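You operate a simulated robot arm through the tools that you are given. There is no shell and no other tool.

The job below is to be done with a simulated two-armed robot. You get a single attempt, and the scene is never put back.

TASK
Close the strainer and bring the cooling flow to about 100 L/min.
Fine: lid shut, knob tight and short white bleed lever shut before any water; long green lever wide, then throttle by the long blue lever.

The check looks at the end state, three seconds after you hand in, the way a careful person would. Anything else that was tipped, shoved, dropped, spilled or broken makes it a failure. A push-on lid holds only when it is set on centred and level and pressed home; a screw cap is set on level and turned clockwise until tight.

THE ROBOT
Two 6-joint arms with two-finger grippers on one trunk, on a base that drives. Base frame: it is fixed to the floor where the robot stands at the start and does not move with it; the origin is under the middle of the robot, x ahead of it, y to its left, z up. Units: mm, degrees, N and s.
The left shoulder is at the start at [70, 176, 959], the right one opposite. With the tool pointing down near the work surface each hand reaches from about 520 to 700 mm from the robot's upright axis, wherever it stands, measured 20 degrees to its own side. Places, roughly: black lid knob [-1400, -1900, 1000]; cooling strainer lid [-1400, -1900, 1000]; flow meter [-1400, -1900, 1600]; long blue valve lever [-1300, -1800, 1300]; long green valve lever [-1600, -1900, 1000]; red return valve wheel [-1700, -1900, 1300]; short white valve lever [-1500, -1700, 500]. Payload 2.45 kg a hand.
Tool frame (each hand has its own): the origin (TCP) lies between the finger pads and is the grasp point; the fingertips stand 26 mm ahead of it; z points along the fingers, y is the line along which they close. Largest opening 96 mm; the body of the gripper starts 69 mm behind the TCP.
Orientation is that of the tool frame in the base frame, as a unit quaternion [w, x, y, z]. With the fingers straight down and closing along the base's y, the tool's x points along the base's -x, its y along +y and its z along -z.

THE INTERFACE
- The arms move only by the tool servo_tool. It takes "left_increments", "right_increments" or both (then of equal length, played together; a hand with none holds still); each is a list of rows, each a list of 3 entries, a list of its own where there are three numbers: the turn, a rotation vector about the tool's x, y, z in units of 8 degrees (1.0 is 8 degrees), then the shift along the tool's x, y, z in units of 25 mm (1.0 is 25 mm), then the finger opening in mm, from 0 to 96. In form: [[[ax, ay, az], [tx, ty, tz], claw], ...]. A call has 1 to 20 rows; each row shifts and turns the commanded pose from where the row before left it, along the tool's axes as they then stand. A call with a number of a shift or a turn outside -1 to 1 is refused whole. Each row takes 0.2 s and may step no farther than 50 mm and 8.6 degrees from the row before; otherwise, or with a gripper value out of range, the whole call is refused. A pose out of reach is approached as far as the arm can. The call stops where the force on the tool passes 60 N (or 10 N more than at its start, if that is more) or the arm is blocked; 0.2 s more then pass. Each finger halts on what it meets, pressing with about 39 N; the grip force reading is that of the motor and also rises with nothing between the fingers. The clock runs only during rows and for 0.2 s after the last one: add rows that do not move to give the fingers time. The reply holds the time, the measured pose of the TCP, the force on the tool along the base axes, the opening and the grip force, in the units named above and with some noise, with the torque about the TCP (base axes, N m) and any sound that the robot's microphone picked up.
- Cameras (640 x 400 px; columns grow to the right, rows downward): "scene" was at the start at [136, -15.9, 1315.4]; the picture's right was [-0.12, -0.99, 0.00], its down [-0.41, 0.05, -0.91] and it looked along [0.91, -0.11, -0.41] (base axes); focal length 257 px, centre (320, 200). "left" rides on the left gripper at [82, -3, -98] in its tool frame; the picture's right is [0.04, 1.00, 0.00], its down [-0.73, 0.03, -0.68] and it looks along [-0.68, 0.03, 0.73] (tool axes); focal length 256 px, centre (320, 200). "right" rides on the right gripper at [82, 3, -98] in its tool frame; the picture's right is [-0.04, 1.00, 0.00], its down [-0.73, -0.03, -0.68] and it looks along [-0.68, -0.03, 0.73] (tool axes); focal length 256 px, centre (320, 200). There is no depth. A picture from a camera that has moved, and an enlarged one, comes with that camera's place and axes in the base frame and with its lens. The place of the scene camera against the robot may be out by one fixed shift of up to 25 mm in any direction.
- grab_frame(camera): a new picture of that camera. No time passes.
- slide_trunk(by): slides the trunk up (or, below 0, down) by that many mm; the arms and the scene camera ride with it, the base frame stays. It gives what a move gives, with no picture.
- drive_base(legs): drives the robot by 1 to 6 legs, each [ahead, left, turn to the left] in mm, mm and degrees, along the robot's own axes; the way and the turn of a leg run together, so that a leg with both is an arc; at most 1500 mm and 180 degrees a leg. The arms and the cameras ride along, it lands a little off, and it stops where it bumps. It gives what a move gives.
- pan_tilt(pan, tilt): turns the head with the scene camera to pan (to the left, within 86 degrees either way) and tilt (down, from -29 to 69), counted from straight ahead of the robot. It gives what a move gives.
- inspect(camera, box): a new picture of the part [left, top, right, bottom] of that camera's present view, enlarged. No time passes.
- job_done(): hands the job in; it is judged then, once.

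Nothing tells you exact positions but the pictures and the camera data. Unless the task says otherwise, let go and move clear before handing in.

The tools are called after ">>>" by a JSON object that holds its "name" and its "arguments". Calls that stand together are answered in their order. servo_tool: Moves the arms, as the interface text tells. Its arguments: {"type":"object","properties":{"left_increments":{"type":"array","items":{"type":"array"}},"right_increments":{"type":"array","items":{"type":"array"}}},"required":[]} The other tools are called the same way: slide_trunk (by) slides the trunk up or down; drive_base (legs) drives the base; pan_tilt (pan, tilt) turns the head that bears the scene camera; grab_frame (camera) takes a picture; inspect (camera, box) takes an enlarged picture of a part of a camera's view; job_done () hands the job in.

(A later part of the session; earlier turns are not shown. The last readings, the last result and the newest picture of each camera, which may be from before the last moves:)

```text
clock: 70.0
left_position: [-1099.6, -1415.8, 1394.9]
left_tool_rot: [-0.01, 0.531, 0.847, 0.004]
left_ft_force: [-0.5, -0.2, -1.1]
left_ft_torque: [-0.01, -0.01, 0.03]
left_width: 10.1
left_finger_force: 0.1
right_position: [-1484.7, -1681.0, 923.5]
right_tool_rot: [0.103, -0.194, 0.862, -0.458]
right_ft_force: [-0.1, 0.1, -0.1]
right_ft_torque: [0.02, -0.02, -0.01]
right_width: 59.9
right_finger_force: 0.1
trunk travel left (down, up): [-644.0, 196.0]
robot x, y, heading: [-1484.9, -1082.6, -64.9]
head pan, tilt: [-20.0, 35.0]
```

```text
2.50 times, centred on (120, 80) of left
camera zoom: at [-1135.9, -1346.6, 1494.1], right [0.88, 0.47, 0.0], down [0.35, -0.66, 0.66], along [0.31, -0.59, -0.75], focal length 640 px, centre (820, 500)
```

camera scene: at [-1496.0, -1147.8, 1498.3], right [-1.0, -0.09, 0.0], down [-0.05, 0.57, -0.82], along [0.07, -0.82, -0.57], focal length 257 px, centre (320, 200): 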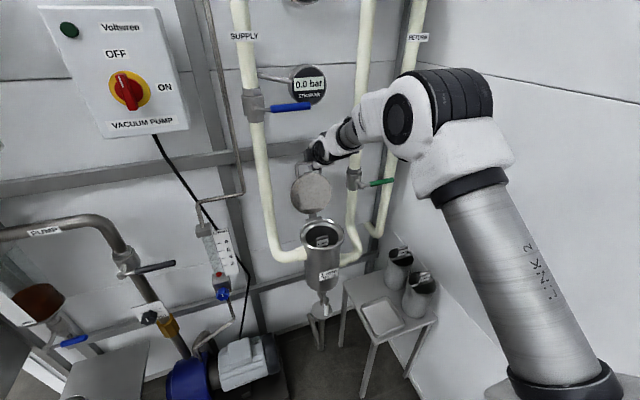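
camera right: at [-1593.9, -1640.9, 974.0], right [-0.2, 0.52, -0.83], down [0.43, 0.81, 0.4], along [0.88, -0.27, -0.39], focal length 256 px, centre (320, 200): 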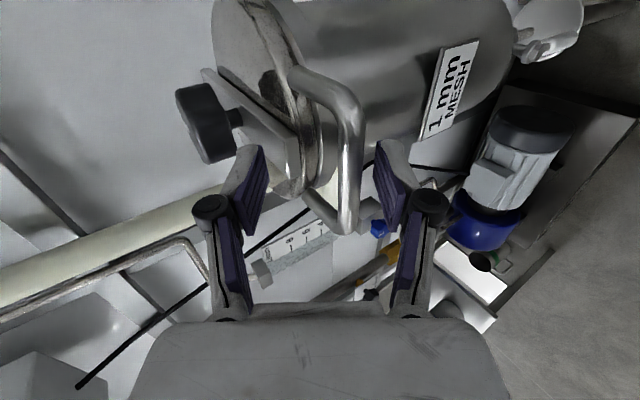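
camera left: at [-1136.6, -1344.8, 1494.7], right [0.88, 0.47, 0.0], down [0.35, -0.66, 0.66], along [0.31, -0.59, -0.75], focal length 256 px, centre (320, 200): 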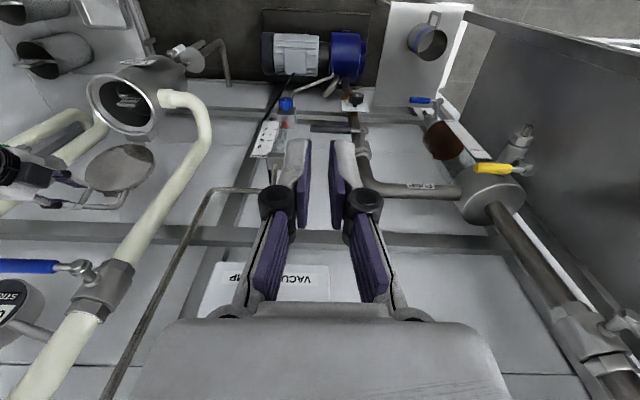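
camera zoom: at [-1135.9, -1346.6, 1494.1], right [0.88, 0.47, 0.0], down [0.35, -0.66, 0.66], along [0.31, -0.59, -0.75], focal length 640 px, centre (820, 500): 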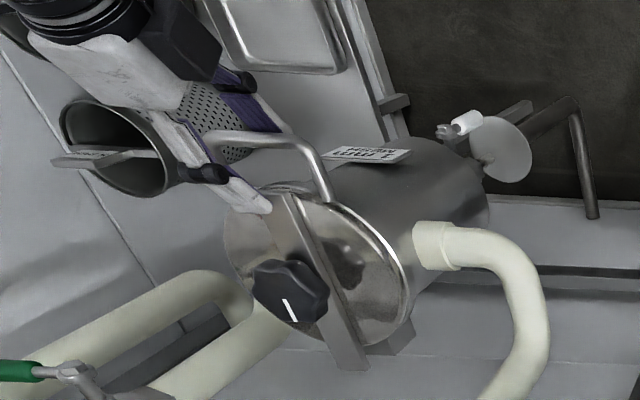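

The lid has seated (zero load on the finger). I back the hand straight out along its axis and look at the closed lid.

>>> {"name": "servo_tool", "arguments": {"right_increments": [[[0, 0, 0], [0, 0, -0.6], 60], [[0, 0, 0], [0, 0, -1], 60], [[0, 0, 0], [0, 0, -1], 60], [[0, 0, 0], [0, 0, -1], 60]]}}

>>> {"name": "pan_tilt", "arguments": {"pan": -20, "tilt": 45}}

>>> {"name": "grab_frame", "arguments": {"camera": "scene"}}

>>> {"name": "grab_frame", "arguments": {"camera": "right"}}

>>> {"name": "inspect", "arguments": {"camera": "left", "box": [0, 0, 240, 160]}}

```text
clock: 71.0
left_position: [-1099.2, -1415.4, 1395.4]
left_tool_rot: [-0.009, 0.531, 0.847, 0.004]
left_ft_force: [0.7, -0.7, -0.2]
left_ft_torque: [-0.03, 0.0, 0.02]
left_width: 10.1
left_finger_force: 0.1
right_position: [-1502.7, -1649.8, 956.5]
right_tool_rot: [0.102, -0.193, 0.861, -0.459]
right_ft_force: [0.5, -1.0, 0.2]
right_ft_torque: [-0.03, 0.01, 0.01]
right_width: 60.0
right_finger_force: 0.1
right hand out of reach, approached as far as the arm can: row 3, 4
trunk travel left (down, up): [-644.0, 196.0]
robot x, y, heading: [-1484.6, -1083.7, -64.8]
head pan, tilt: [-20.0, 35.0]
```

```text
clock: 71.8
left_position: [-1098.9, -1415.6, 1395.6]
left_tool_rot: [-0.009, 0.531, 0.847, 0.004]
left_ft_force: [0.3, -0.3, 0.3]
left_ft_torque: [0.0, -0.01, -0.02]
left_width: 9.8
left_finger_force: 0.0
right_position: [-1501.5, -1650.1, 955.8]
right_tool_rot: [0.102, -0.193, 0.862, -0.458]
right_ft_force: [0.7, 1.2, 0.0]
right_ft_torque: [0.01, 0.01, 0.01]
right_width: 60.2
right_finger_force: 0.0
trunk travel left (down, up): [-644.0, 196.0]
robot x, y, heading: [-1488.3, -1080.7, -64.9]
head pan, tilt: [-20.0, 45.0]
```

```text
taken
camera scene: at [-1462.4, -1213.7, 1483.5], right [-1.0, -0.09, 0.0], down [-0.06, 0.7, -0.71], along [0.06, -0.7, -0.71], focal length 257 px, centre (320, 200)
```

scene: 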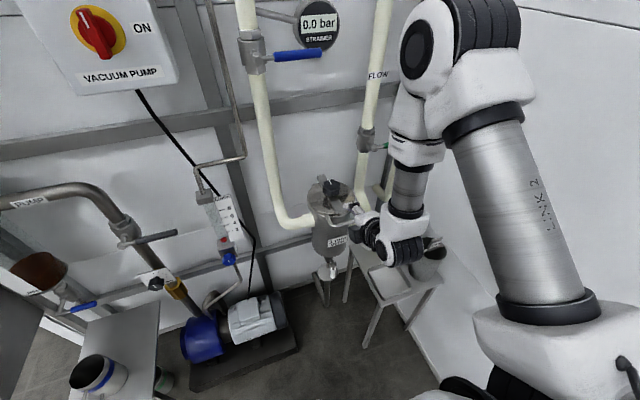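

```text
taken
camera right: at [-1611.0, -1609.2, 1007.5], right [-0.2, 0.52, -0.83], down [0.43, 0.81, 0.4], along [0.88, -0.27, -0.39], focal length 256 px, centre (320, 200)
```

right: 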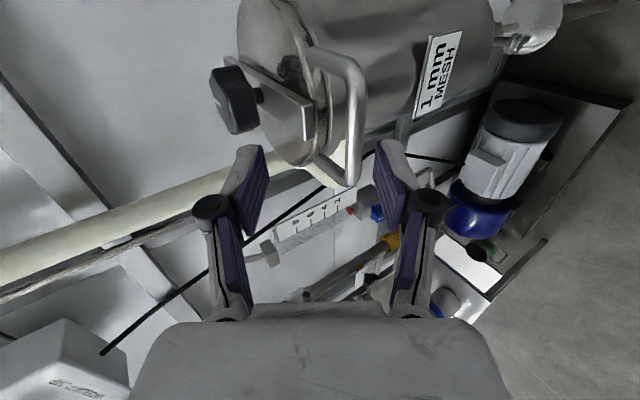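

```text
2.50 times, centred on (120, 80) of left
camera zoom: at [-1136.0, -1346.4, 1494.1], right [0.88, 0.47, 0.0], down [0.35, -0.66, 0.66], along [0.31, -0.59, -0.75], focal length 640 px, centre (820, 500)
```

zoom: 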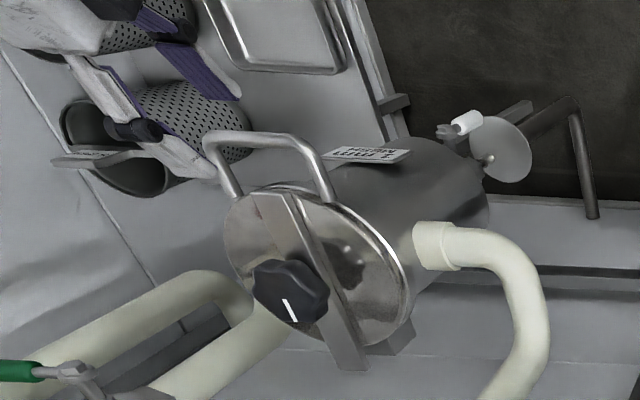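

>>> {"name": "inspect", "arguments": {"camera": "right", "box": [180, 0, 500, 200]}}

>>> {"name": "inspect", "arguments": {"camera": "scene", "box": [260, 150, 420, 250]}}

```text
2.00 times, centred on (340, 100) of right
camera zoom: at [-1611.0, -1609.2, 1007.5], right [-0.2, 0.52, -0.83], down [0.43, 0.81, 0.4], along [0.88, -0.27, -0.39], focal length 512 px, centre (280, 400)
```

zoom: 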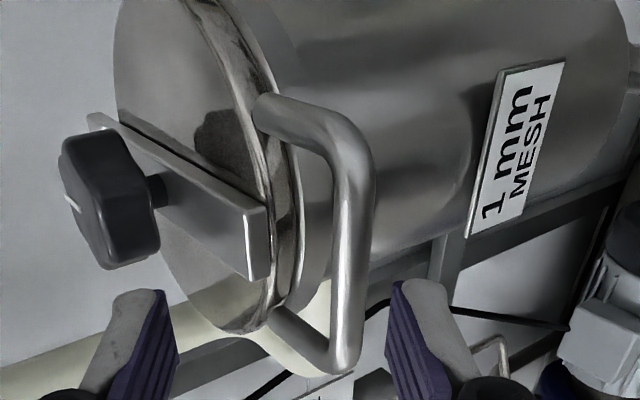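

```text
4.00 times, centred on (340, 200) of scene
camera zoom: at [-1462.4, -1213.7, 1483.5], right [-1.0, -0.09, 0.0], down [-0.06, 0.7, -0.71], along [0.06, -0.7, -0.71], focal length 1029 px, centre (240, 200)
```

zoom: 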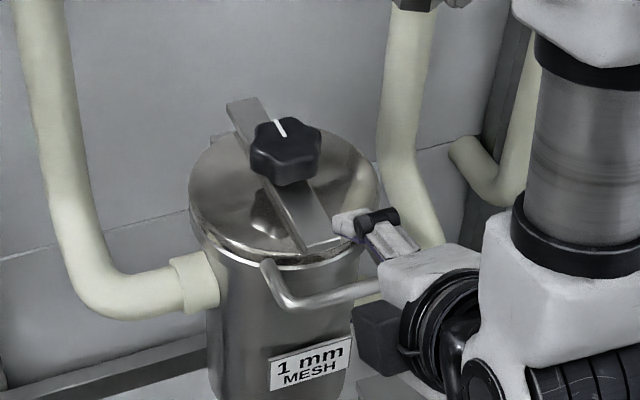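

The lid sits flush with the strap and lobed black knob on top (knob centre ≈ z 950). Now I raise the hand, bring the tool upright, and move the base 70 mm closer for knob turning.

>>> {"name": "servo_tool", "arguments": {"right_increments": [[[0, 0, 0], [0, -0.83, -0.557], 60], [[0, 0, 0], [0, -0.83, -0.557], 60], [[0, 0, 0], [0, -0.83, -0.557], 70], [[0, 0, 0], [0, -0.83, -0.557], 80], [[0, 0, 0], [0, -0.83, -0.557], 90], [[0, 0, 0], [0, -0.83, -0.557], 90], [[0, 0, 0], [0, -0.83, -0.557], 90], [[0, 0, 0], [0, -0.83, -0.557], 90], [[-1, 0, 0], [0, 0, 0], 90], [[-1, 0, 0], [0, 0, 0], 90], [[-1, 0, 0], [0, 0, 0], 90], [[-1, 0, 0], [0, 0, 0], 90], [[-1, 0, 0], [0, 0, 0], 90], [[-1, 0, 0], [0, 0, 0], 90], [[-1, 0, 0], [0, 0, 0], 90]]}}

>>> {"name": "grab_frame", "arguments": {"camera": "scene"}}

>>> {"name": "grab_frame", "arguments": {"camera": "right"}}

```text
clock: 75.0
left_position: [-1099.3, -1416.8, 1394.7]
left_tool_rot: [-0.01, 0.531, 0.847, 0.004]
left_ft_force: [1.1, 0.0, -0.8]
left_ft_torque: [0.04, 0.0, 0.02]
left_width: 10.1
left_finger_force: 0.1
right_position: [-1487.2, -1668.3, 1145.0]
right_tool_rot: [0.018, -0.22, 0.973, -0.07]
right_ft_force: [-0.6, 0.1, -0.4]
right_ft_torque: [0.03, 0.03, 0.02]
right_width: 89.8
right_finger_force: 0.0
right hand out of reach, approached as far as the arm can: row 1, 2, 8, 9, 10, 11
trunk travel left (down, up): [-644.0, 196.0]
robot x, y, heading: [-1483.3, -1084.6, -64.7]
head pan, tilt: [-20.0, 45.0]
```

```text
taken
camera scene: at [-1461.5, -1215.4, 1483.2], right [-1.0, -0.09, 0.0], down [-0.06, 0.71, -0.71], along [0.06, -0.7, -0.71], focal length 257 px, centre (320, 200)
```

scene: 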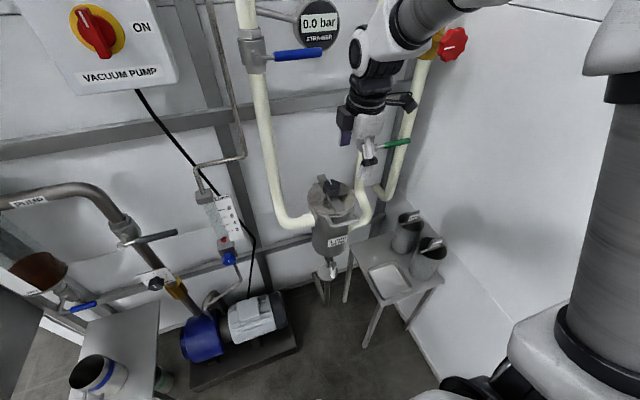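

```text
taken
camera right: at [-1568.6, -1688.3, 1239.4], right [-0.39, 0.91, -0.14], down [0.63, 0.38, 0.68], along [0.67, 0.17, -0.72], focal length 256 px, centre (320, 200)
```

right: 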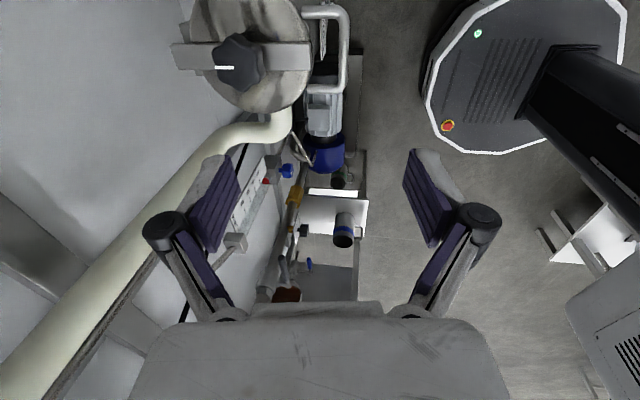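

The tool is nearly upright; one more small tilt, then drive 70 mm ahead to bring the knob into comfortable reach.

>>> {"name": "servo_tool", "arguments": {"right_increments": [[[-1, 0, 0], [0, 0, 0], 90]]}}

>>> {"name": "drive_base", "arguments": {"legs": [[70, 0, 0]]}}

>>> {"name": "grab_frame", "arguments": {"camera": "right"}}

>>> {"name": "grab_frame", "arguments": {"camera": "scene"}}

```text
clock: 75.3
left_position: [-1098.6, -1418.1, 1393.3]
left_tool_rot: [-0.011, 0.532, 0.847, 0.005]
left_ft_force: [-0.7, -0.6, 0.2]
left_ft_torque: [0.05, 0.03, 0.0]
left_width: 10.0
left_finger_force: 0.0
right_position: [-1486.5, -1670.1, 1144.5]
right_tool_rot: [0.003, -0.222, 0.975, -0.002]
right_ft_force: [-0.1, -1.1, 0.4]
right_ft_torque: [-0.01, -0.01, -0.02]
right_width: 90.2
right_finger_force: 0.1
trunk travel left (down, up): [-644.0, 196.0]
robot x, y, heading: [-1482.8, -1083.1, -64.8]
head pan, tilt: [-20.0, 45.0]
```

```text
clock: 76.4
left_position: [-1070.4, -1474.1, 1397.4]
left_tool_rot: [-0.01, 0.531, 0.847, 0.004]
left_ft_force: [-0.1, 0.6, 0.8]
left_ft_torque: [0.0, -0.05, 0.01]
left_width: 10.0
left_finger_force: 0.1
right_position: [-1458.8, -1727.7, 1147.7]
right_tool_rot: [0.004, -0.222, 0.975, -0.005]
right_ft_force: [0.1, 1.0, 0.4]
right_ft_torque: [-0.04, -0.03, -0.03]
right_width: 90.1
right_finger_force: 0.0
trunk travel left (down, up): [-644.0, 196.0]
robot x, y, heading: [-1454.9, -1143.8, -64.7]
head pan, tilt: [-20.0, 45.0]
```

```text
taken
camera right: at [-1535.1, -1758.6, 1243.1], right [-0.4, 0.92, -0.01], down [0.67, 0.3, 0.68], along [0.63, 0.26, -0.73], focal length 256 px, centre (320, 200)
```

right: 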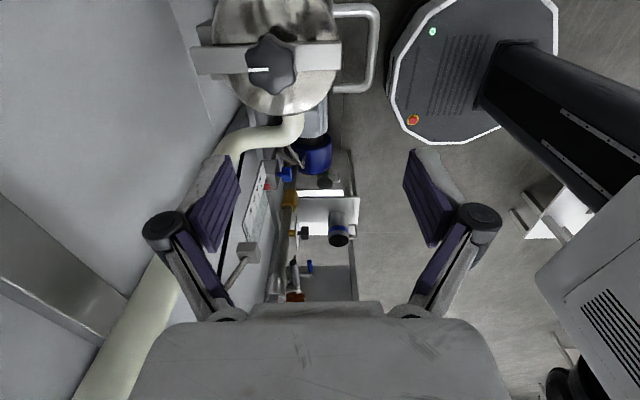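

```text
taken
camera scene: at [-1434.6, -1272.4, 1483.9], right [-1.0, -0.09, 0.0], down [-0.06, 0.7, -0.71], along [0.07, -0.71, -0.71], focal length 257 px, centre (320, 200)
```

scene: 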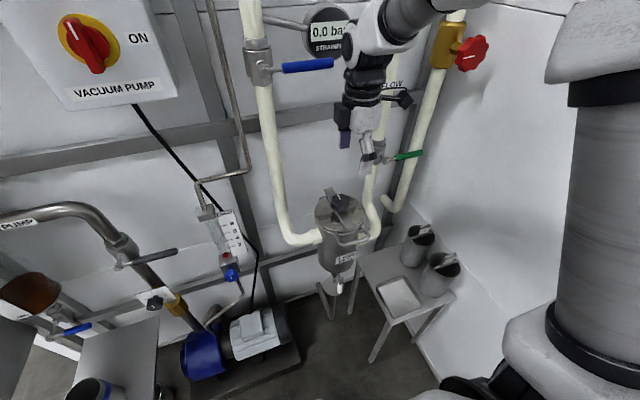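

The knob axis comes out at ≈ [-1441, -1777]. I'll descend in front of it to z 1000, then move over it.

>>> {"name": "servo_tool", "arguments": {"right_increments": [[[0, 0, 0], [0, 0, 1], 90], [[0, 0, 0], [0, 0, 1], 90], [[0, 0, 0], [0, 0, 1], 90], [[0, 0, 0], [0, 0, 1], 90], [[0, 0, 0], [0, 0, 1], 90], [[0, 0, 0], [0, 0, 0.9], 90], [[0, 0, 0], [0.1, -0.7, 0], 90], [[0, 0, 0], [0.1, -0.7, 0], 90], [[0, 0, 0], [0.02, -0.7, 0], 90], [[0, 0, 0], [0, 0, 0], 90]]}}

>>> {"name": "grab_frame", "arguments": {"camera": "right"}}

>>> {"name": "grab_frame", "arguments": {"camera": "left"}}

>>> {"name": "grab_frame", "arguments": {"camera": "scene"}}

```text
clock: 78.6
left_position: [-1070.0, -1477.2, 1396.0]
left_tool_rot: [-0.01, 0.531, 0.847, 0.004]
left_ft_force: [0.2, 0.1, 0.5]
left_ft_torque: [-0.02, 0.02, -0.01]
left_width: 10.1
left_finger_force: 0.1
right_position: [-1438.8, -1779.7, 998.0]
right_tool_rot: [0.004, -0.222, 0.975, -0.003]
right_ft_force: [0.9, 0.7, 0.1]
right_ft_torque: [0.03, -0.01, 0.01]
right_width: 89.9
right_finger_force: 0.1
trunk travel left (down, up): [-644.0, 196.0]
robot x, y, heading: [-1453.8, -1143.8, -64.7]
head pan, tilt: [-20.0, 45.0]
```

```text
taken
camera right: at [-1514.7, -1811.2, 1095.3], right [-0.4, 0.92, -0.01], down [0.67, 0.29, 0.68], along [0.63, 0.26, -0.73], focal length 256 px, centre (320, 200)
```

right: 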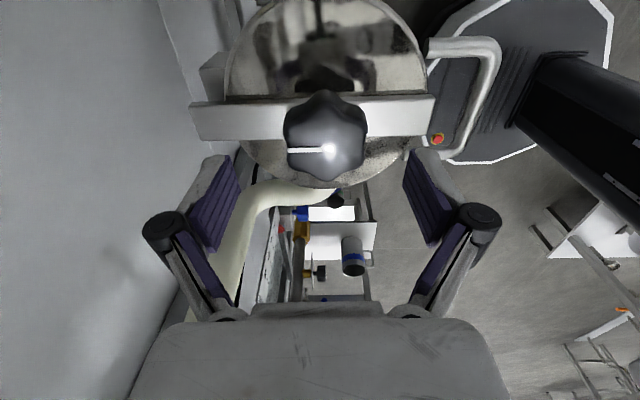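

```text
taken
camera left: at [-1106.8, -1407.5, 1494.4], right [0.88, 0.47, 0.0], down [0.35, -0.66, 0.66], along [0.31, -0.59, -0.75], focal length 256 px, centre (320, 200)
```

left: 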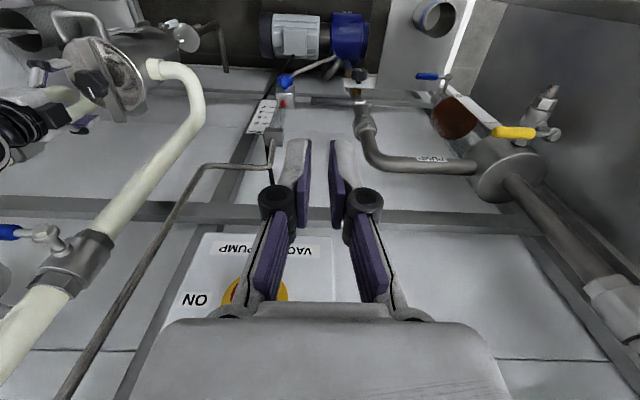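

```text
taken
camera scene: at [-1433.3, -1275.2, 1483.5], right [-1.0, -0.09, 0.0], down [-0.06, 0.7, -0.71], along [0.06, -0.7, -0.71], focal length 257 px, centre (320, 200)
```

scene: 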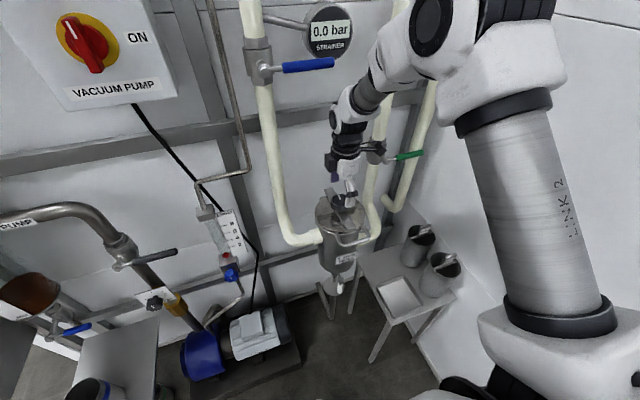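

>>> {"name": "inspect", "arguments": {"camera": "left", "box": [0, 0, 200, 160]}}

>>> {"name": "inspect", "arguments": {"camera": "right", "box": [180, 50, 500, 250]}}

>>> {"name": "inspect", "arguments": {"camera": "scene", "box": [290, 140, 420, 280]}}

```text
2.50 times, centred on (100, 80) of left
camera zoom: at [-1106.8, -1407.5, 1494.4], right [0.88, 0.47, 0.0], down [0.35, -0.66, 0.66], along [0.31, -0.59, -0.75], focal length 640 px, centre (870, 500)
```

zoom: 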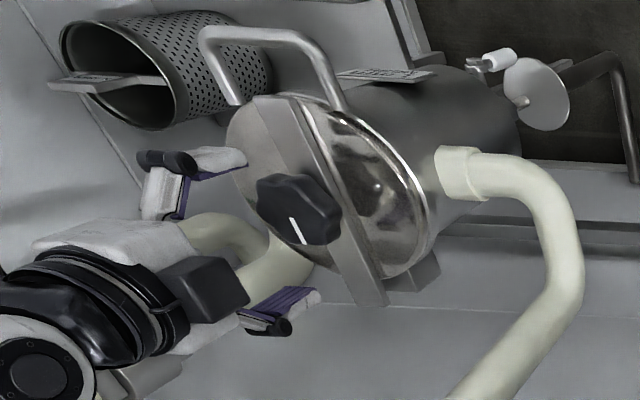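

```text
2.00 times, centred on (340, 150) of right
camera zoom: at [-1514.7, -1811.2, 1095.3], right [-0.4, 0.92, -0.01], down [0.67, 0.29, 0.68], along [0.63, 0.26, -0.73], focal length 512 px, centre (280, 300)
```

zoom: 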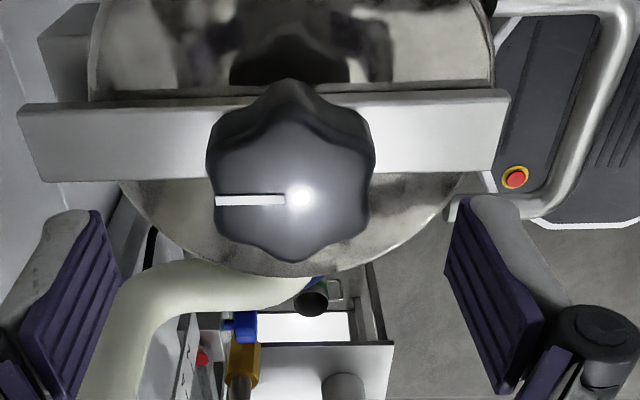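

```text
2.86 times, centred on (355, 210) of scene
camera zoom: at [-1433.3, -1275.2, 1483.5], right [-1.0, -0.09, 0.0], down [-0.06, 0.7, -0.71], along [0.06, -0.7, -0.71], focal length 735 px, centre (220, 171)
```

zoom: 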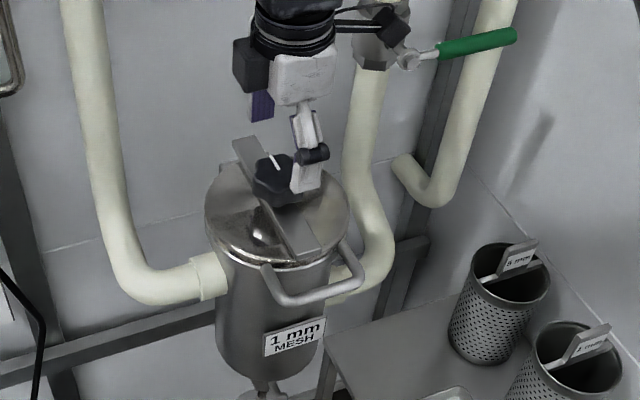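

Knob top is at z ≈ 962, strap top ≈ 926. I'll lower the TCP to z ≈ 958 and grip the knob.

>>> {"name": "servo_tool", "arguments": {"right_increments": [[[0, 0, 0], [0, 0.1, 0.8], 90], [[0, 0, 0], [0, 0, 0.8], 90], [[0, 0, 0], [0, 0, 0], 70], [[0, 0, 0], [0, 0, 0], 55], [[0, 0, 0], [0, 0, 0], 40], [[0, 0, 0], [0, 0, 0], 40]]}}

>>> {"name": "grab_frame", "arguments": {"camera": "right"}}

>>> {"name": "inspect", "arguments": {"camera": "left", "box": [0, 0, 200, 160]}}

```text
clock: 80.0
left_position: [-1068.7, -1476.2, 1395.7]
left_tool_rot: [-0.01, 0.531, 0.847, 0.002]
left_ft_force: [-0.4, 0.3, 0.7]
left_ft_torque: [0.0, 0.03, -0.02]
left_width: 9.8
left_finger_force: 0.0
right_position: [-1439.8, -1776.3, 958.6]
right_tool_rot: [0.004, -0.221, 0.975, -0.003]
right_ft_force: [-3.3, 9.8, -2.8]
right_ft_torque: [0.42, 0.19, 0.0]
right_width: 51.5
right_finger_force: 44.6
trunk travel left (down, up): [-644.0, 196.0]
robot x, y, heading: [-1457.8, -1144.5, -64.7]
head pan, tilt: [-20.0, 45.0]
```

```text
taken
camera right: at [-1515.6, -1808.4, 1054.8], right [-0.4, 0.92, -0.01], down [0.67, 0.29, 0.68], along [0.63, 0.27, -0.73], focal length 256 px, centre (320, 200)
```

right: 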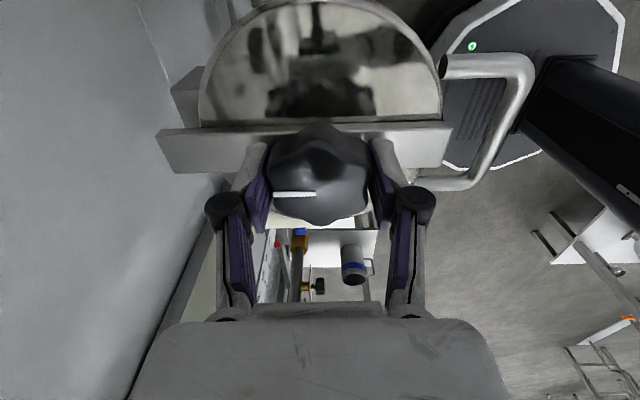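

```text
2.50 times, centred on (100, 80) of left
camera zoom: at [-1107.2, -1406.6, 1494.6], right [0.88, 0.47, 0.0], down [0.35, -0.66, 0.66], along [0.31, -0.59, -0.75], focal length 640 px, centre (870, 500)
```

zoom: 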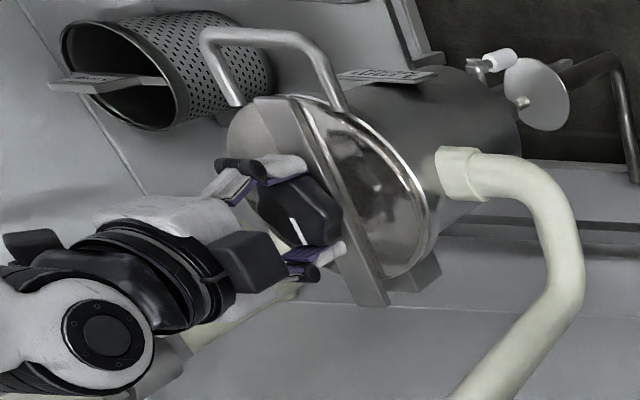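

Firm grip on the knob (51.5 mm). Now turning clockwise (positive about the downward tool axis), watching the torque.

>>> {"name": "servo_tool", "arguments": {"right_increments": [[[0, 0, 0], [0, 0.06, 0], 40], [[0, 0, 1], [0, 0, 0], 40], [[0, 0, 1], [0, 0, 0], 40], [[0, 0, 1], [0, 0, 0], 40], [[0, 0, 1], [0, 0, 0], 40], [[0, 0, 1], [0, 0, 0], 40], [[0, 0, 1], [0, 0, 0], 40]]}}

>>> {"name": "grab_frame", "arguments": {"camera": "right"}}

>>> {"name": "inspect", "arguments": {"camera": "left", "box": [0, 0, 200, 160]}}

```text
clock: 81.6
left_position: [-1069.8, -1476.3, 1395.9]
left_tool_rot: [-0.01, 0.532, 0.847, 0.003]
left_ft_force: [-0.7, 0.2, -0.1]
left_ft_torque: [-0.01, -0.01, 0.06]
left_width: 10.0
left_finger_force: 0.1
right_position: [-1440.0, -1775.6, 958.4]
right_tool_rot: [0.004, 0.195, 0.981, -0.002]
right_ft_force: [-0.8, 9.9, -6.2]
right_ft_torque: [0.11, 0.4, 0.01]
right_width: 50.8
right_finger_force: 44.6
trunk travel left (down, up): [-644.0, 196.0]
robot x, y, heading: [-1455.2, -1145.5, -64.6]
head pan, tilt: [-20.0, 45.0]
```

```text
taken
camera right: at [-1514.8, -1740.8, 1054.6], right [0.42, 0.91, 0.0], down [0.66, -0.3, 0.69], along [0.62, -0.29, -0.73], focal length 256 px, centre (320, 200)
```

right: 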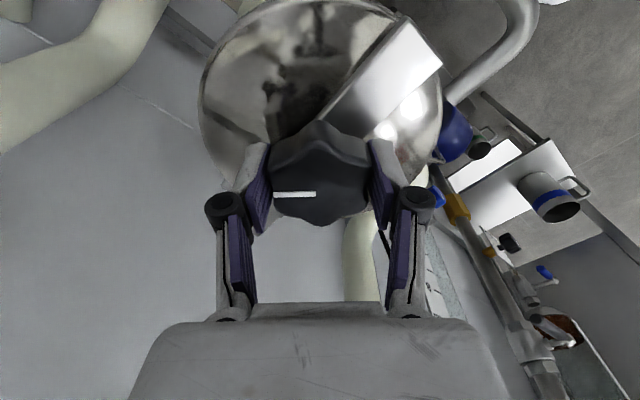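

```text
2.50 times, centred on (100, 80) of left
camera zoom: at [-1106.4, -1406.9, 1494.4], right [0.88, 0.47, 0.0], down [0.36, -0.66, 0.66], along [0.31, -0.59, -0.75], focal length 640 px, centre (870, 500)
```

zoom: 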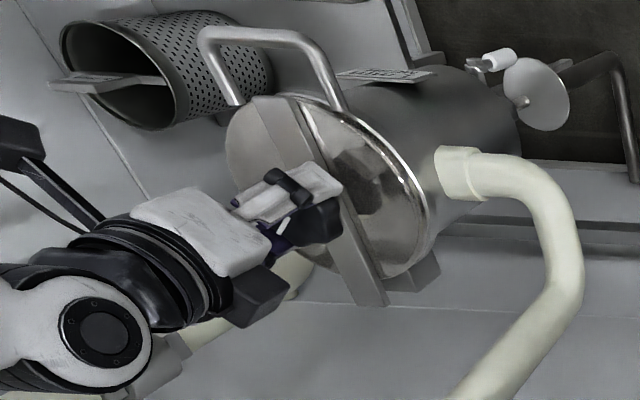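

The knob turns with the hand freely. Continuing clockwise.

>>> {"name": "servo_tool", "arguments": {"right_increments": [[[0, 0, 1], [0, 0, 0], 40], [[0, 0, 1], [0, 0, 0], 40], [[0, 0, 1], [0, 0, 0], 40], [[0, 0, 1], [0, 0, 0], 40], [[0, 0, 1], [0, 0, 0], 40], [[0, 0, 1], [0, 0, 0], 40], [[0, 0, 1], [0, 0, 0], 40], [[0, 0, 1], [0, 0, 0], 40], [[0, 0, 1], [0, 0, 0], 40], [[0, 0, 1], [0, 0, 0], 40], [[0, 0, 1], [0, 0, 0], 40], [[0, 0, 1], [0, 0, 0], 40]]}}

>>> {"name": "grab_frame", "arguments": {"camera": "right"}}

>>> {"name": "inspect", "arguments": {"camera": "left", "box": [0, 0, 200, 160]}}

```text
clock: 84.2
left_position: [-1067.4, -1474.8, 1394.6]
left_tool_rot: [-0.011, 0.531, 0.848, 0.003]
left_ft_force: [0.1, -0.2, 0.0]
left_ft_torque: [0.0, -0.02, 0.02]
left_width: 9.9
left_finger_force: 0.0
right_position: [-1438.3, -1775.2, 959.2]
right_tool_rot: [0.006, 0.859, 0.511, 0.001]
right_ft_force: [13.1, 17.2, -6.6]
right_ft_torque: [0.03, 0.83, 0.02]
right_width: 51.1
right_finger_force: 45.0
trunk travel left (down, up): [-644.0, 196.0]
robot x, y, heading: [-1453.9, -1143.6, -64.7]
head pan, tilt: [-20.0, 45.0]
```

```text
taken
camera right: at [-1397.0, -1704.6, 1055.8], right [0.86, -0.51, 0.01], down [-0.38, -0.63, 0.68], along [-0.34, -0.59, -0.73], focal length 256 px, centre (320, 200)
```

right: 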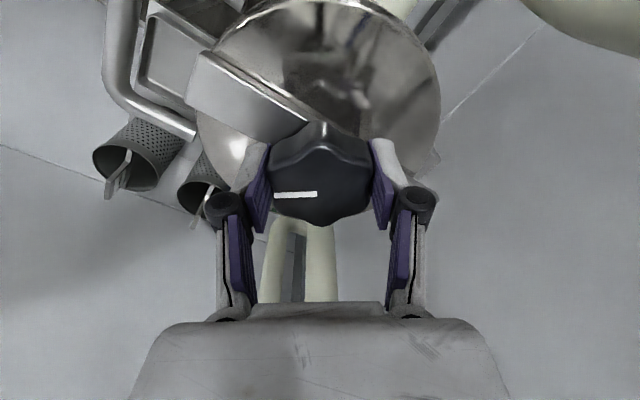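

```text
2.50 times, centred on (100, 80) of left
camera zoom: at [-1103.5, -1405.6, 1493.9], right [0.88, 0.47, -0.01], down [0.36, -0.66, 0.66], along [0.31, -0.59, -0.75], focal length 640 px, centre (870, 500)
```

zoom: 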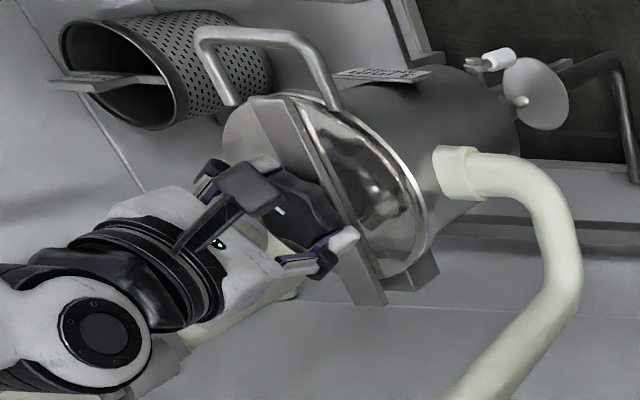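

>>> {"name": "servo_tool", "arguments": {"right_increments": [[[0, 0, 1], [0.08, 0, 0], 40], [[0, 0, 1], [0, 0, 0], 40], [[0, 0, 1], [0, 0, 0], 40], [[0, 0, 1], [0, 0, 0], 40], [[0, 0, 1], [0, 0, 0], 40], [[0, 0, 1], [0, 0, 0], 40], [[0, 0, 1], [0, 0, 0], 40], [[0, 0, 1], [0, 0, 0], 40]]}}

>>> {"name": "grab_frame", "arguments": {"camera": "right"}}

>>> {"name": "inspect", "arguments": {"camera": "left", "box": [0, 0, 200, 160]}}

```text
clock: 86.0
left_position: [-1068.6, -1478.5, 1395.9]
left_tool_rot: [-0.01, 0.531, 0.847, 0.004]
left_ft_force: [-0.7, 0.3, -0.2]
left_ft_torque: [-0.02, 0.0, 0.02]
left_width: 9.7
left_finger_force: 0.1
right_position: [-1438.2, -1775.7, 958.4]
right_tool_rot: [0.003, 1.0, -0.022, 0.005]
right_ft_force: [4.7, -6.8, -0.5]
right_ft_torque: [0.02, -0.14, 0.45]
right_width: 51.5
right_finger_force: 43.9
trunk travel left (down, up): [-644.0, 196.0]
robot x, y, heading: [-1450.6, -1148.2, -64.6]
head pan, tilt: [-20.0, 45.0]
```

```text
taken
camera right: at [-1358.1, -1782.3, 1055.4], right [-0.08, -1.0, 0.0], down [-0.74, 0.07, 0.67], along [-0.67, 0.05, -0.74], focal length 256 px, centre (320, 200)
```

right: 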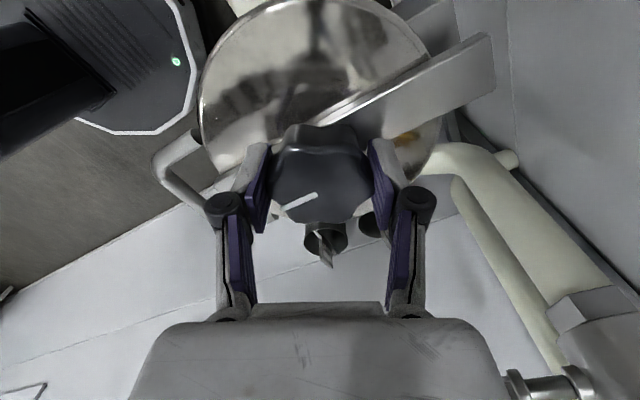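

```text
2.50 times, centred on (100, 80) of left
camera zoom: at [-1105.7, -1409.6, 1493.7], right [0.88, 0.47, 0.0], down [0.36, -0.66, 0.66], along [0.31, -0.59, -0.75], focal length 640 px, centre (870, 500)
```

zoom: 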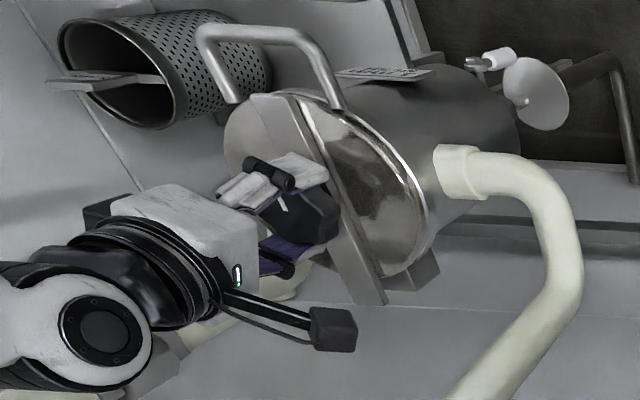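

The knob has begun to resist (0.45 N·m) and slip slightly in the pads — it's getting tight. I'll turn a bit more to confirm.

>>> {"name": "servo_tool", "arguments": {"right_increments": [[[0, 0, 1], [0, 0, 0], 30], [[0, 0, 1], [0, 0, 0], 30], [[0, 0, 0.5], [0, 0, 0], 30]]}}

>>> {"name": "grab_frame", "arguments": {"camera": "right"}}

```text
clock: 86.8
left_position: [-1070.0, -1478.7, 1395.8]
left_tool_rot: [-0.012, 0.531, 0.847, 0.005]
left_ft_force: [-0.4, -0.2, -0.1]
left_ft_torque: [0.01, -0.02, 0.0]
left_width: 9.9
left_finger_force: 0.2
right_position: [-1439.2, -1776.6, 957.2]
right_tool_rot: [0.002, 0.981, -0.193, 0.005]
right_ft_force: [-0.1, -3.7, -1.0]
right_ft_torque: [-0.1, 0.11, 1.51]
right_width: 49.8
right_finger_force: 45.1
trunk travel left (down, up): [-644.0, 196.0]
robot x, y, heading: [-1453.7, -1143.0, -64.6]
head pan, tilt: [-20.0, 45.0]
```

```text
taken
camera right: at [-1366.0, -1809.4, 1055.3], right [-0.42, -0.91, 0.0], down [-0.67, 0.31, 0.67], along [-0.61, 0.28, -0.74], focal length 256 px, centre (320, 200)
```

right: 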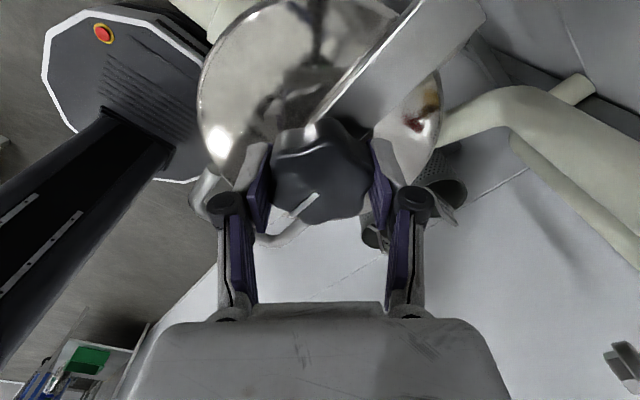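

Torque reached 1.5 N·m with the knob no longer turning (mark now points to the handle, 180° from before) — it's tight. Releasing and rising.

>>> {"name": "servo_tool", "arguments": {"right_increments": [[[0, 0, -0.5], [0, 0, 0], 50], [[0, 0, 0], [0, 0, 0], 70], [[0, 0, 0], [0, 0, 0], 90], [[0, 0, 0], [0, 0, -0.8], 90], [[0, 0, 0], [0, 0, -0.8], 90]]}}

>>> {"name": "grab_frame", "arguments": {"camera": "right"}}

>>> {"name": "inspect", "arguments": {"camera": "left", "box": [0, 0, 200, 160]}}

```text
clock: 88.0
left_position: [-1070.1, -1477.1, 1395.7]
left_tool_rot: [-0.01, 0.53, 0.848, 0.003]
left_ft_force: [-0.5, -0.6, 0.6]
left_ft_torque: [0.02, 0.0, -0.04]
left_width: 9.9
left_finger_force: 0.0
right_position: [-1439.3, -1775.2, 998.2]
right_tool_rot: [0.002, 0.987, -0.16, 0.005]
right_ft_force: [0.5, 1.5, -0.5]
right_ft_torque: [-0.02, 0.01, -0.03]
right_width: 90.0
right_finger_force: 0.0
trunk travel left (down, up): [-644.0, 196.0]
robot x, y, heading: [-1452.0, -1145.2, -64.4]
head pan, tilt: [-20.0, 45.0]
```

```text
taken
camera right: at [-1364.1, -1803.0, 1096.1], right [-0.35, -0.94, 0.0], down [-0.69, 0.26, 0.67], along [-0.63, 0.23, -0.74], focal length 256 px, centre (320, 200)
```

right: 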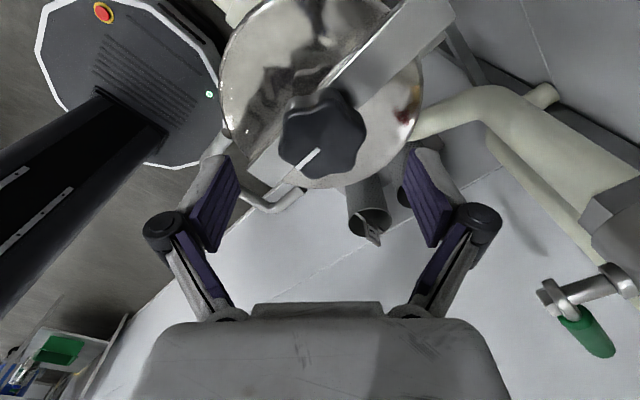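

```text
2.50 times, centred on (100, 80) of left
camera zoom: at [-1106.7, -1407.3, 1494.4], right [0.88, 0.47, 0.0], down [0.35, -0.66, 0.66], along [0.31, -0.59, -0.75], focal length 640 px, centre (870, 500)
```

zoom: 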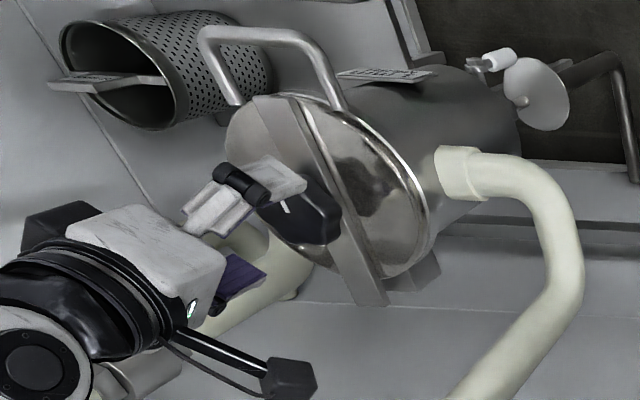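

I'll regrip with the hand rotated back and try once more to be sure the knob is fully home.

>>> {"name": "servo_tool", "arguments": {"right_increments": [[[0, 0, -1], [0, 0, 0], 90], [[0, 0, -1], [0, 0, 0], 90], [[0, 0, -1], [0, 0, 0], 90], [[0, 0, -1], [0, 0, 0], 90], [[0, 0, -1], [0, 0, 0], 90], [[0, 0, -1], [0, 0, 0], 90], [[0, 0, 0], [0, 0, 0.82], 90], [[0, 0, 0], [0, 0, 0.82], 90], [[0, 0, 0], [0, 0, 0], 65], [[0, 0, 0], [0, 0, 0], 45], [[0, 0, 0], [0, 0, 0], 30]]}}

>>> {"name": "grab_frame", "arguments": {"camera": "right"}}

>>> {"name": "servo_tool", "arguments": {"right_increments": [[[0, 0, 1], [0, 0, 0], 25], [[0, 0, 1], [0, 0, 0], 25], [[0, 0, 0.5], [0, 0, 0], 25]]}}

>>> {"name": "grab_frame", "arguments": {"camera": "right"}}

```text
clock: 90.4
left_position: [-1070.1, -1477.6, 1396.2]
left_tool_rot: [-0.01, 0.53, 0.848, 0.004]
left_ft_force: [0.9, -0.4, -0.6]
left_ft_torque: [-0.01, 0.01, 0.01]
left_width: 10.2
left_finger_force: 0.0
right_position: [-1439.4, -1776.8, 958.9]
right_tool_rot: [0.006, 0.967, 0.256, 0.004]
right_ft_force: [1.3, -7.9, 8.1]
right_ft_torque: [-0.35, -0.11, -0.04]
right_width: 51.1
right_finger_force: 44.7
trunk travel left (down, up): [-644.0, 196.0]
robot x, y, heading: [-1453.8, -1143.9, -64.6]
head pan, tilt: [-20.0, 45.0]
```

```text
taken
camera right: at [-1367.7, -1737.8, 1055.1], right [0.46, -0.89, 0.01], down [-0.66, -0.33, 0.67], along [-0.6, -0.32, -0.74], focal length 256 px, centre (320, 200)
```

right: 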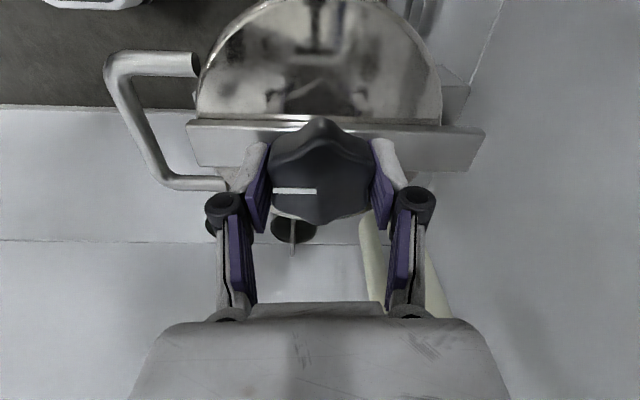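

```text
clock: 91.2
left_position: [-1068.6, -1479.7, 1395.9]
left_tool_rot: [-0.01, 0.531, 0.847, 0.004]
left_ft_force: [0.1, -1.2, 0.2]
left_ft_torque: [-0.02, 0.04, -0.01]
left_width: 10.1
left_finger_force: 0.1
right_position: [-1438.1, -1776.0, 956.7]
right_tool_rot: [0.003, 0.997, 0.083, 0.003]
right_ft_force: [5.8, -9.0, 4.8]
right_ft_torque: [-0.22, -0.07, 0.95]
right_width: 50.1
right_finger_force: 45.6
trunk travel left (down, up): [-644.0, 196.0]
robot x, y, heading: [-1458.6, -1147.7, -64.8]
head pan, tilt: [-20.0, 45.0]
```

```text
taken
camera right: at [-1358.3, -1764.9, 1054.0], right [0.13, -0.99, 0.01], down [-0.73, -0.09, 0.67], along [-0.67, -0.09, -0.74], focal length 256 px, centre (320, 200)
```

right: 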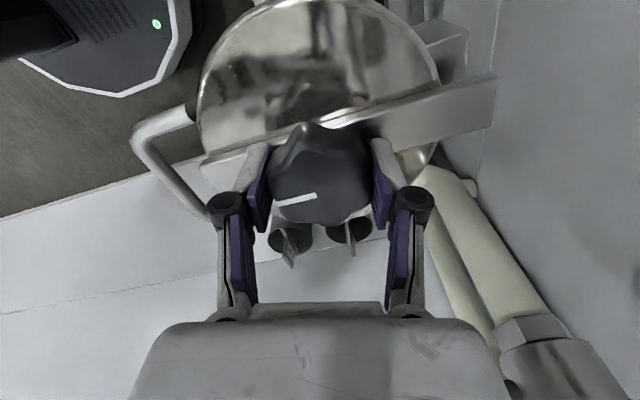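

The knob didn't budge relative to the strap — tight. Releasing, rising, and backing the base off so I can work the low white bleed lever with a horizontal tool.

>>> {"name": "servo_tool", "arguments": {"right_increments": [[[0, 0, -0.6], [0, 0, 0], 50], [[0, 0, 0], [0, 0, 0], 70], [[0, 0, 0], [0, 0, 0], 92], [[0, 0, 0], [0, 0, -1], 92], [[0, 0, 0], [0, 0, -1], 92], [[0, 0, 0], [0, 0, -1], 92]]}}

>>> {"name": "drive_base", "arguments": {"legs": [[-140, 0, 0]]}}

>>> {"name": "servo_tool", "arguments": {"right_increments": [[[0, 0, -1], [0, 0, 0], 80], [[0, 0, -1], [0, 0, 0], 60], [[0, 0, -1], [0, 0, 0], 40], [[0, 0, -1], [0, 0, 0], 20], [[0, 0, -1], [0, 0, 0], 0], [[0, 0, -1], [0, 0, 0], 0], [[0, 0, -1], [0, 0, 0], 0], [[0, 0, -1], [0, 0, 0], 0], [[0, 0, -1], [0, 0, 0], 0], [[0, 0, -1], [0, 0, 0], 0], [[0, 0, -1], [0, 0, 0], 0], [[0, 0, -1], [0, 0, 0], 0], [[0, 0, -0.6], [0, 0, 0], 0]]}}

>>> {"name": "grab_frame", "arguments": {"camera": "scene"}}

>>> {"name": "grab_frame", "arguments": {"camera": "right"}}

```text
clock: 92.6
left_position: [-1070.2, -1477.8, 1396.1]
left_tool_rot: [-0.011, 0.531, 0.847, 0.004]
left_ft_force: [-0.4, 0.6, 0.1]
left_ft_torque: [0.01, 0.0, 0.03]
left_width: 10.0
left_finger_force: 0.1
right_position: [-1439.8, -1774.5, 1033.1]
right_tool_rot: [0.002, 0.992, 0.125, 0.003]
right_ft_force: [0.5, -1.0, -0.2]
right_ft_torque: [-0.01, -0.01, -0.01]
right_width: 92.0
right_finger_force: 0.1
trunk travel left (down, up): [-644.0, 196.0]
robot x, y, heading: [-1456.2, -1145.3, -64.8]
head pan, tilt: [-20.0, 45.0]
```

```text
clock: 93.9
left_position: [-1129.1, -1352.8, 1394.2]
left_tool_rot: [-0.011, 0.531, 0.847, 0.004]
left_ft_force: [0.9, -0.4, 0.3]
left_ft_torque: [-0.01, 0.02, 0.04]
left_width: 10.1
left_finger_force: 0.1
right_position: [-1500.9, -1649.1, 1031.1]
right_tool_rot: [0.003, 0.992, 0.126, 0.004]
right_ft_force: [0.4, -0.9, -1.4]
right_ft_torque: [-0.01, -0.03, -0.03]
right_width: 92.2
right_finger_force: 0.1
trunk travel left (down, up): [-644.0, 196.0]
robot x, y, heading: [-1512.4, -1017.3, -64.6]
head pan, tilt: [-20.0, 45.0]
```

```text
clock: 96.7
left_position: [-1129.4, -1351.2, 1395.4]
left_tool_rot: [-0.01, 0.532, 0.847, 0.003]
left_ft_force: [0.3, 0.2, 0.8]
left_ft_torque: [0.04, 0.0, -0.02]
left_width: 10.1
left_finger_force: 0.1
right_position: [-1499.9, -1648.6, 1031.8]
right_tool_rot: [0.005, 0.534, 0.845, 0.0]
right_ft_force: [0.0, 0.1, -0.5]
right_ft_torque: [-0.02, 0.01, 0.01]
right_width: 0.0
right_finger_force: 28.4
trunk travel left (down, up): [-644.0, 196.0]
robot x, y, heading: [-1513.6, -1014.9, -64.9]
head pan, tilt: [-20.0, 45.0]
```

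```text
taken
camera scene: at [-1492.7, -1149.5, 1483.4], right [-1.0, -0.09, 0.0], down [-0.06, 0.7, -0.71], along [0.06, -0.7, -0.71], focal length 257 px, centre (320, 200)
```

scene: 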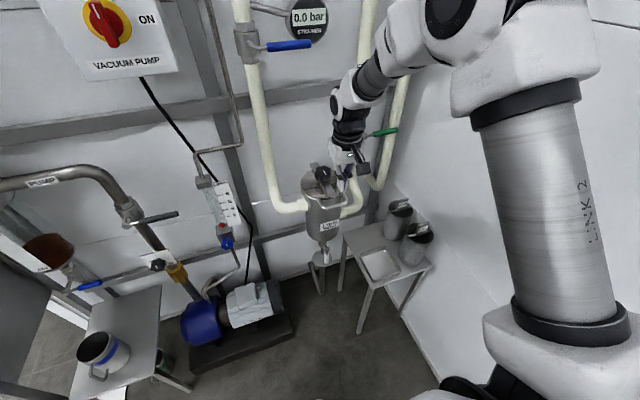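

```text
taken
camera right: at [-1532.5, -1572.4, 1128.5], right [0.92, 0.39, 0.01], down [0.28, -0.67, 0.69], along [0.27, -0.63, -0.73], focal length 256 px, centre (320, 200)
```

right: 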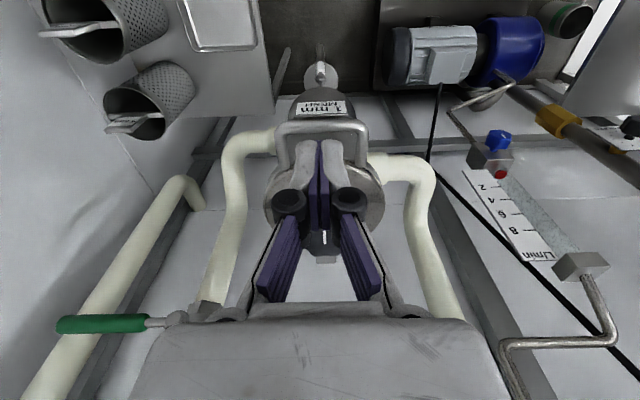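

Moving the hand 50 mm further from the pot, then lowering the trunk so I can see and reach the white bleed lever.

>>> {"name": "servo_tool", "arguments": {"right_increments": [[[0, 0, 0], [1, 0, 0], 0], [[0, 0, 0], [1, 0, 0], 0]]}}

>>> {"name": "slide_trunk", "arguments": {"by": -400}}

>>> {"name": "grab_frame", "arguments": {"camera": "right"}}

>>> {"name": "grab_frame", "arguments": {"camera": "scene"}}

```text
clock: 97.3
left_position: [-1130.4, -1349.8, 1395.3]
left_tool_rot: [-0.01, 0.531, 0.847, 0.004]
left_ft_force: [-0.7, -0.2, 0.9]
left_ft_torque: [-0.01, 0.01, 0.03]
left_width: 9.9
left_finger_force: 0.1
right_position: [-1520.6, -1602.6, 1031.7]
right_tool_rot: [0.006, 0.536, 0.844, -0.002]
right_ft_force: [-0.8, 0.1, 0.9]
right_ft_torque: [-0.01, -0.02, 0.01]
right_width: 0.0
right_finger_force: 28.9
trunk travel left (down, up): [-644.0, 196.0]
robot x, y, heading: [-1517.1, -1015.7, -64.6]
head pan, tilt: [-20.0, 45.0]
```

```text
clock: 101.1
left_position: [-1130.1, -1350.5, 995.5]
left_tool_rot: [-0.009, 0.531, 0.847, 0.004]
left_ft_force: [0.0, -0.3, -1.1]
left_ft_torque: [0.0, 0.02, 0.01]
left_width: 10.2
left_finger_force: 0.1
right_position: [-1521.9, -1602.3, 631.7]
right_tool_rot: [0.005, 0.536, 0.844, 0.0]
right_ft_force: [0.2, 0.4, 0.4]
right_ft_torque: [-0.02, 0.0, 0.01]
right_width: 0.0
right_finger_force: 28.3
trunk travel left (down, up): [-244.0, 596.0]
robot x, y, heading: [-1514.1, -1016.8, -64.8]
head pan, tilt: [-20.0, 45.0]
```

```text
taken
camera right: at [-1553.7, -1527.4, 727.2], right [0.92, 0.39, 0.01], down [0.28, -0.67, 0.69], along [0.27, -0.63, -0.73], focal length 256 px, centre (320, 200)
```

right: 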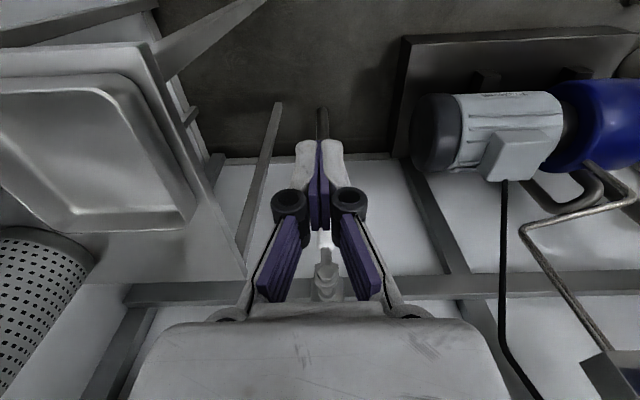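

```text
taken
camera scene: at [-1492.7, -1149.3, 1083.5], right [-1.0, -0.09, 0.0], down [-0.06, 0.7, -0.71], along [0.06, -0.7, -0.71], focal length 257 px, centre (320, 200)
```

scene: 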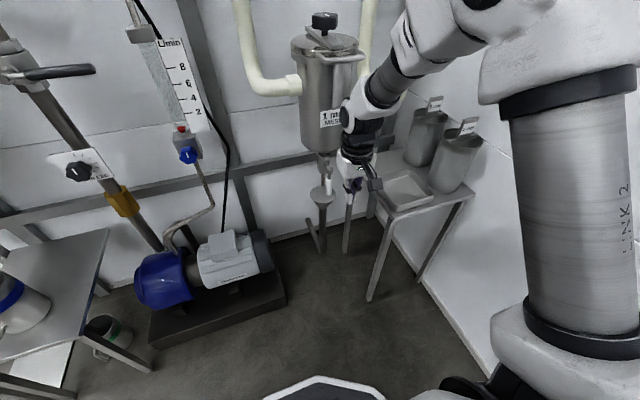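

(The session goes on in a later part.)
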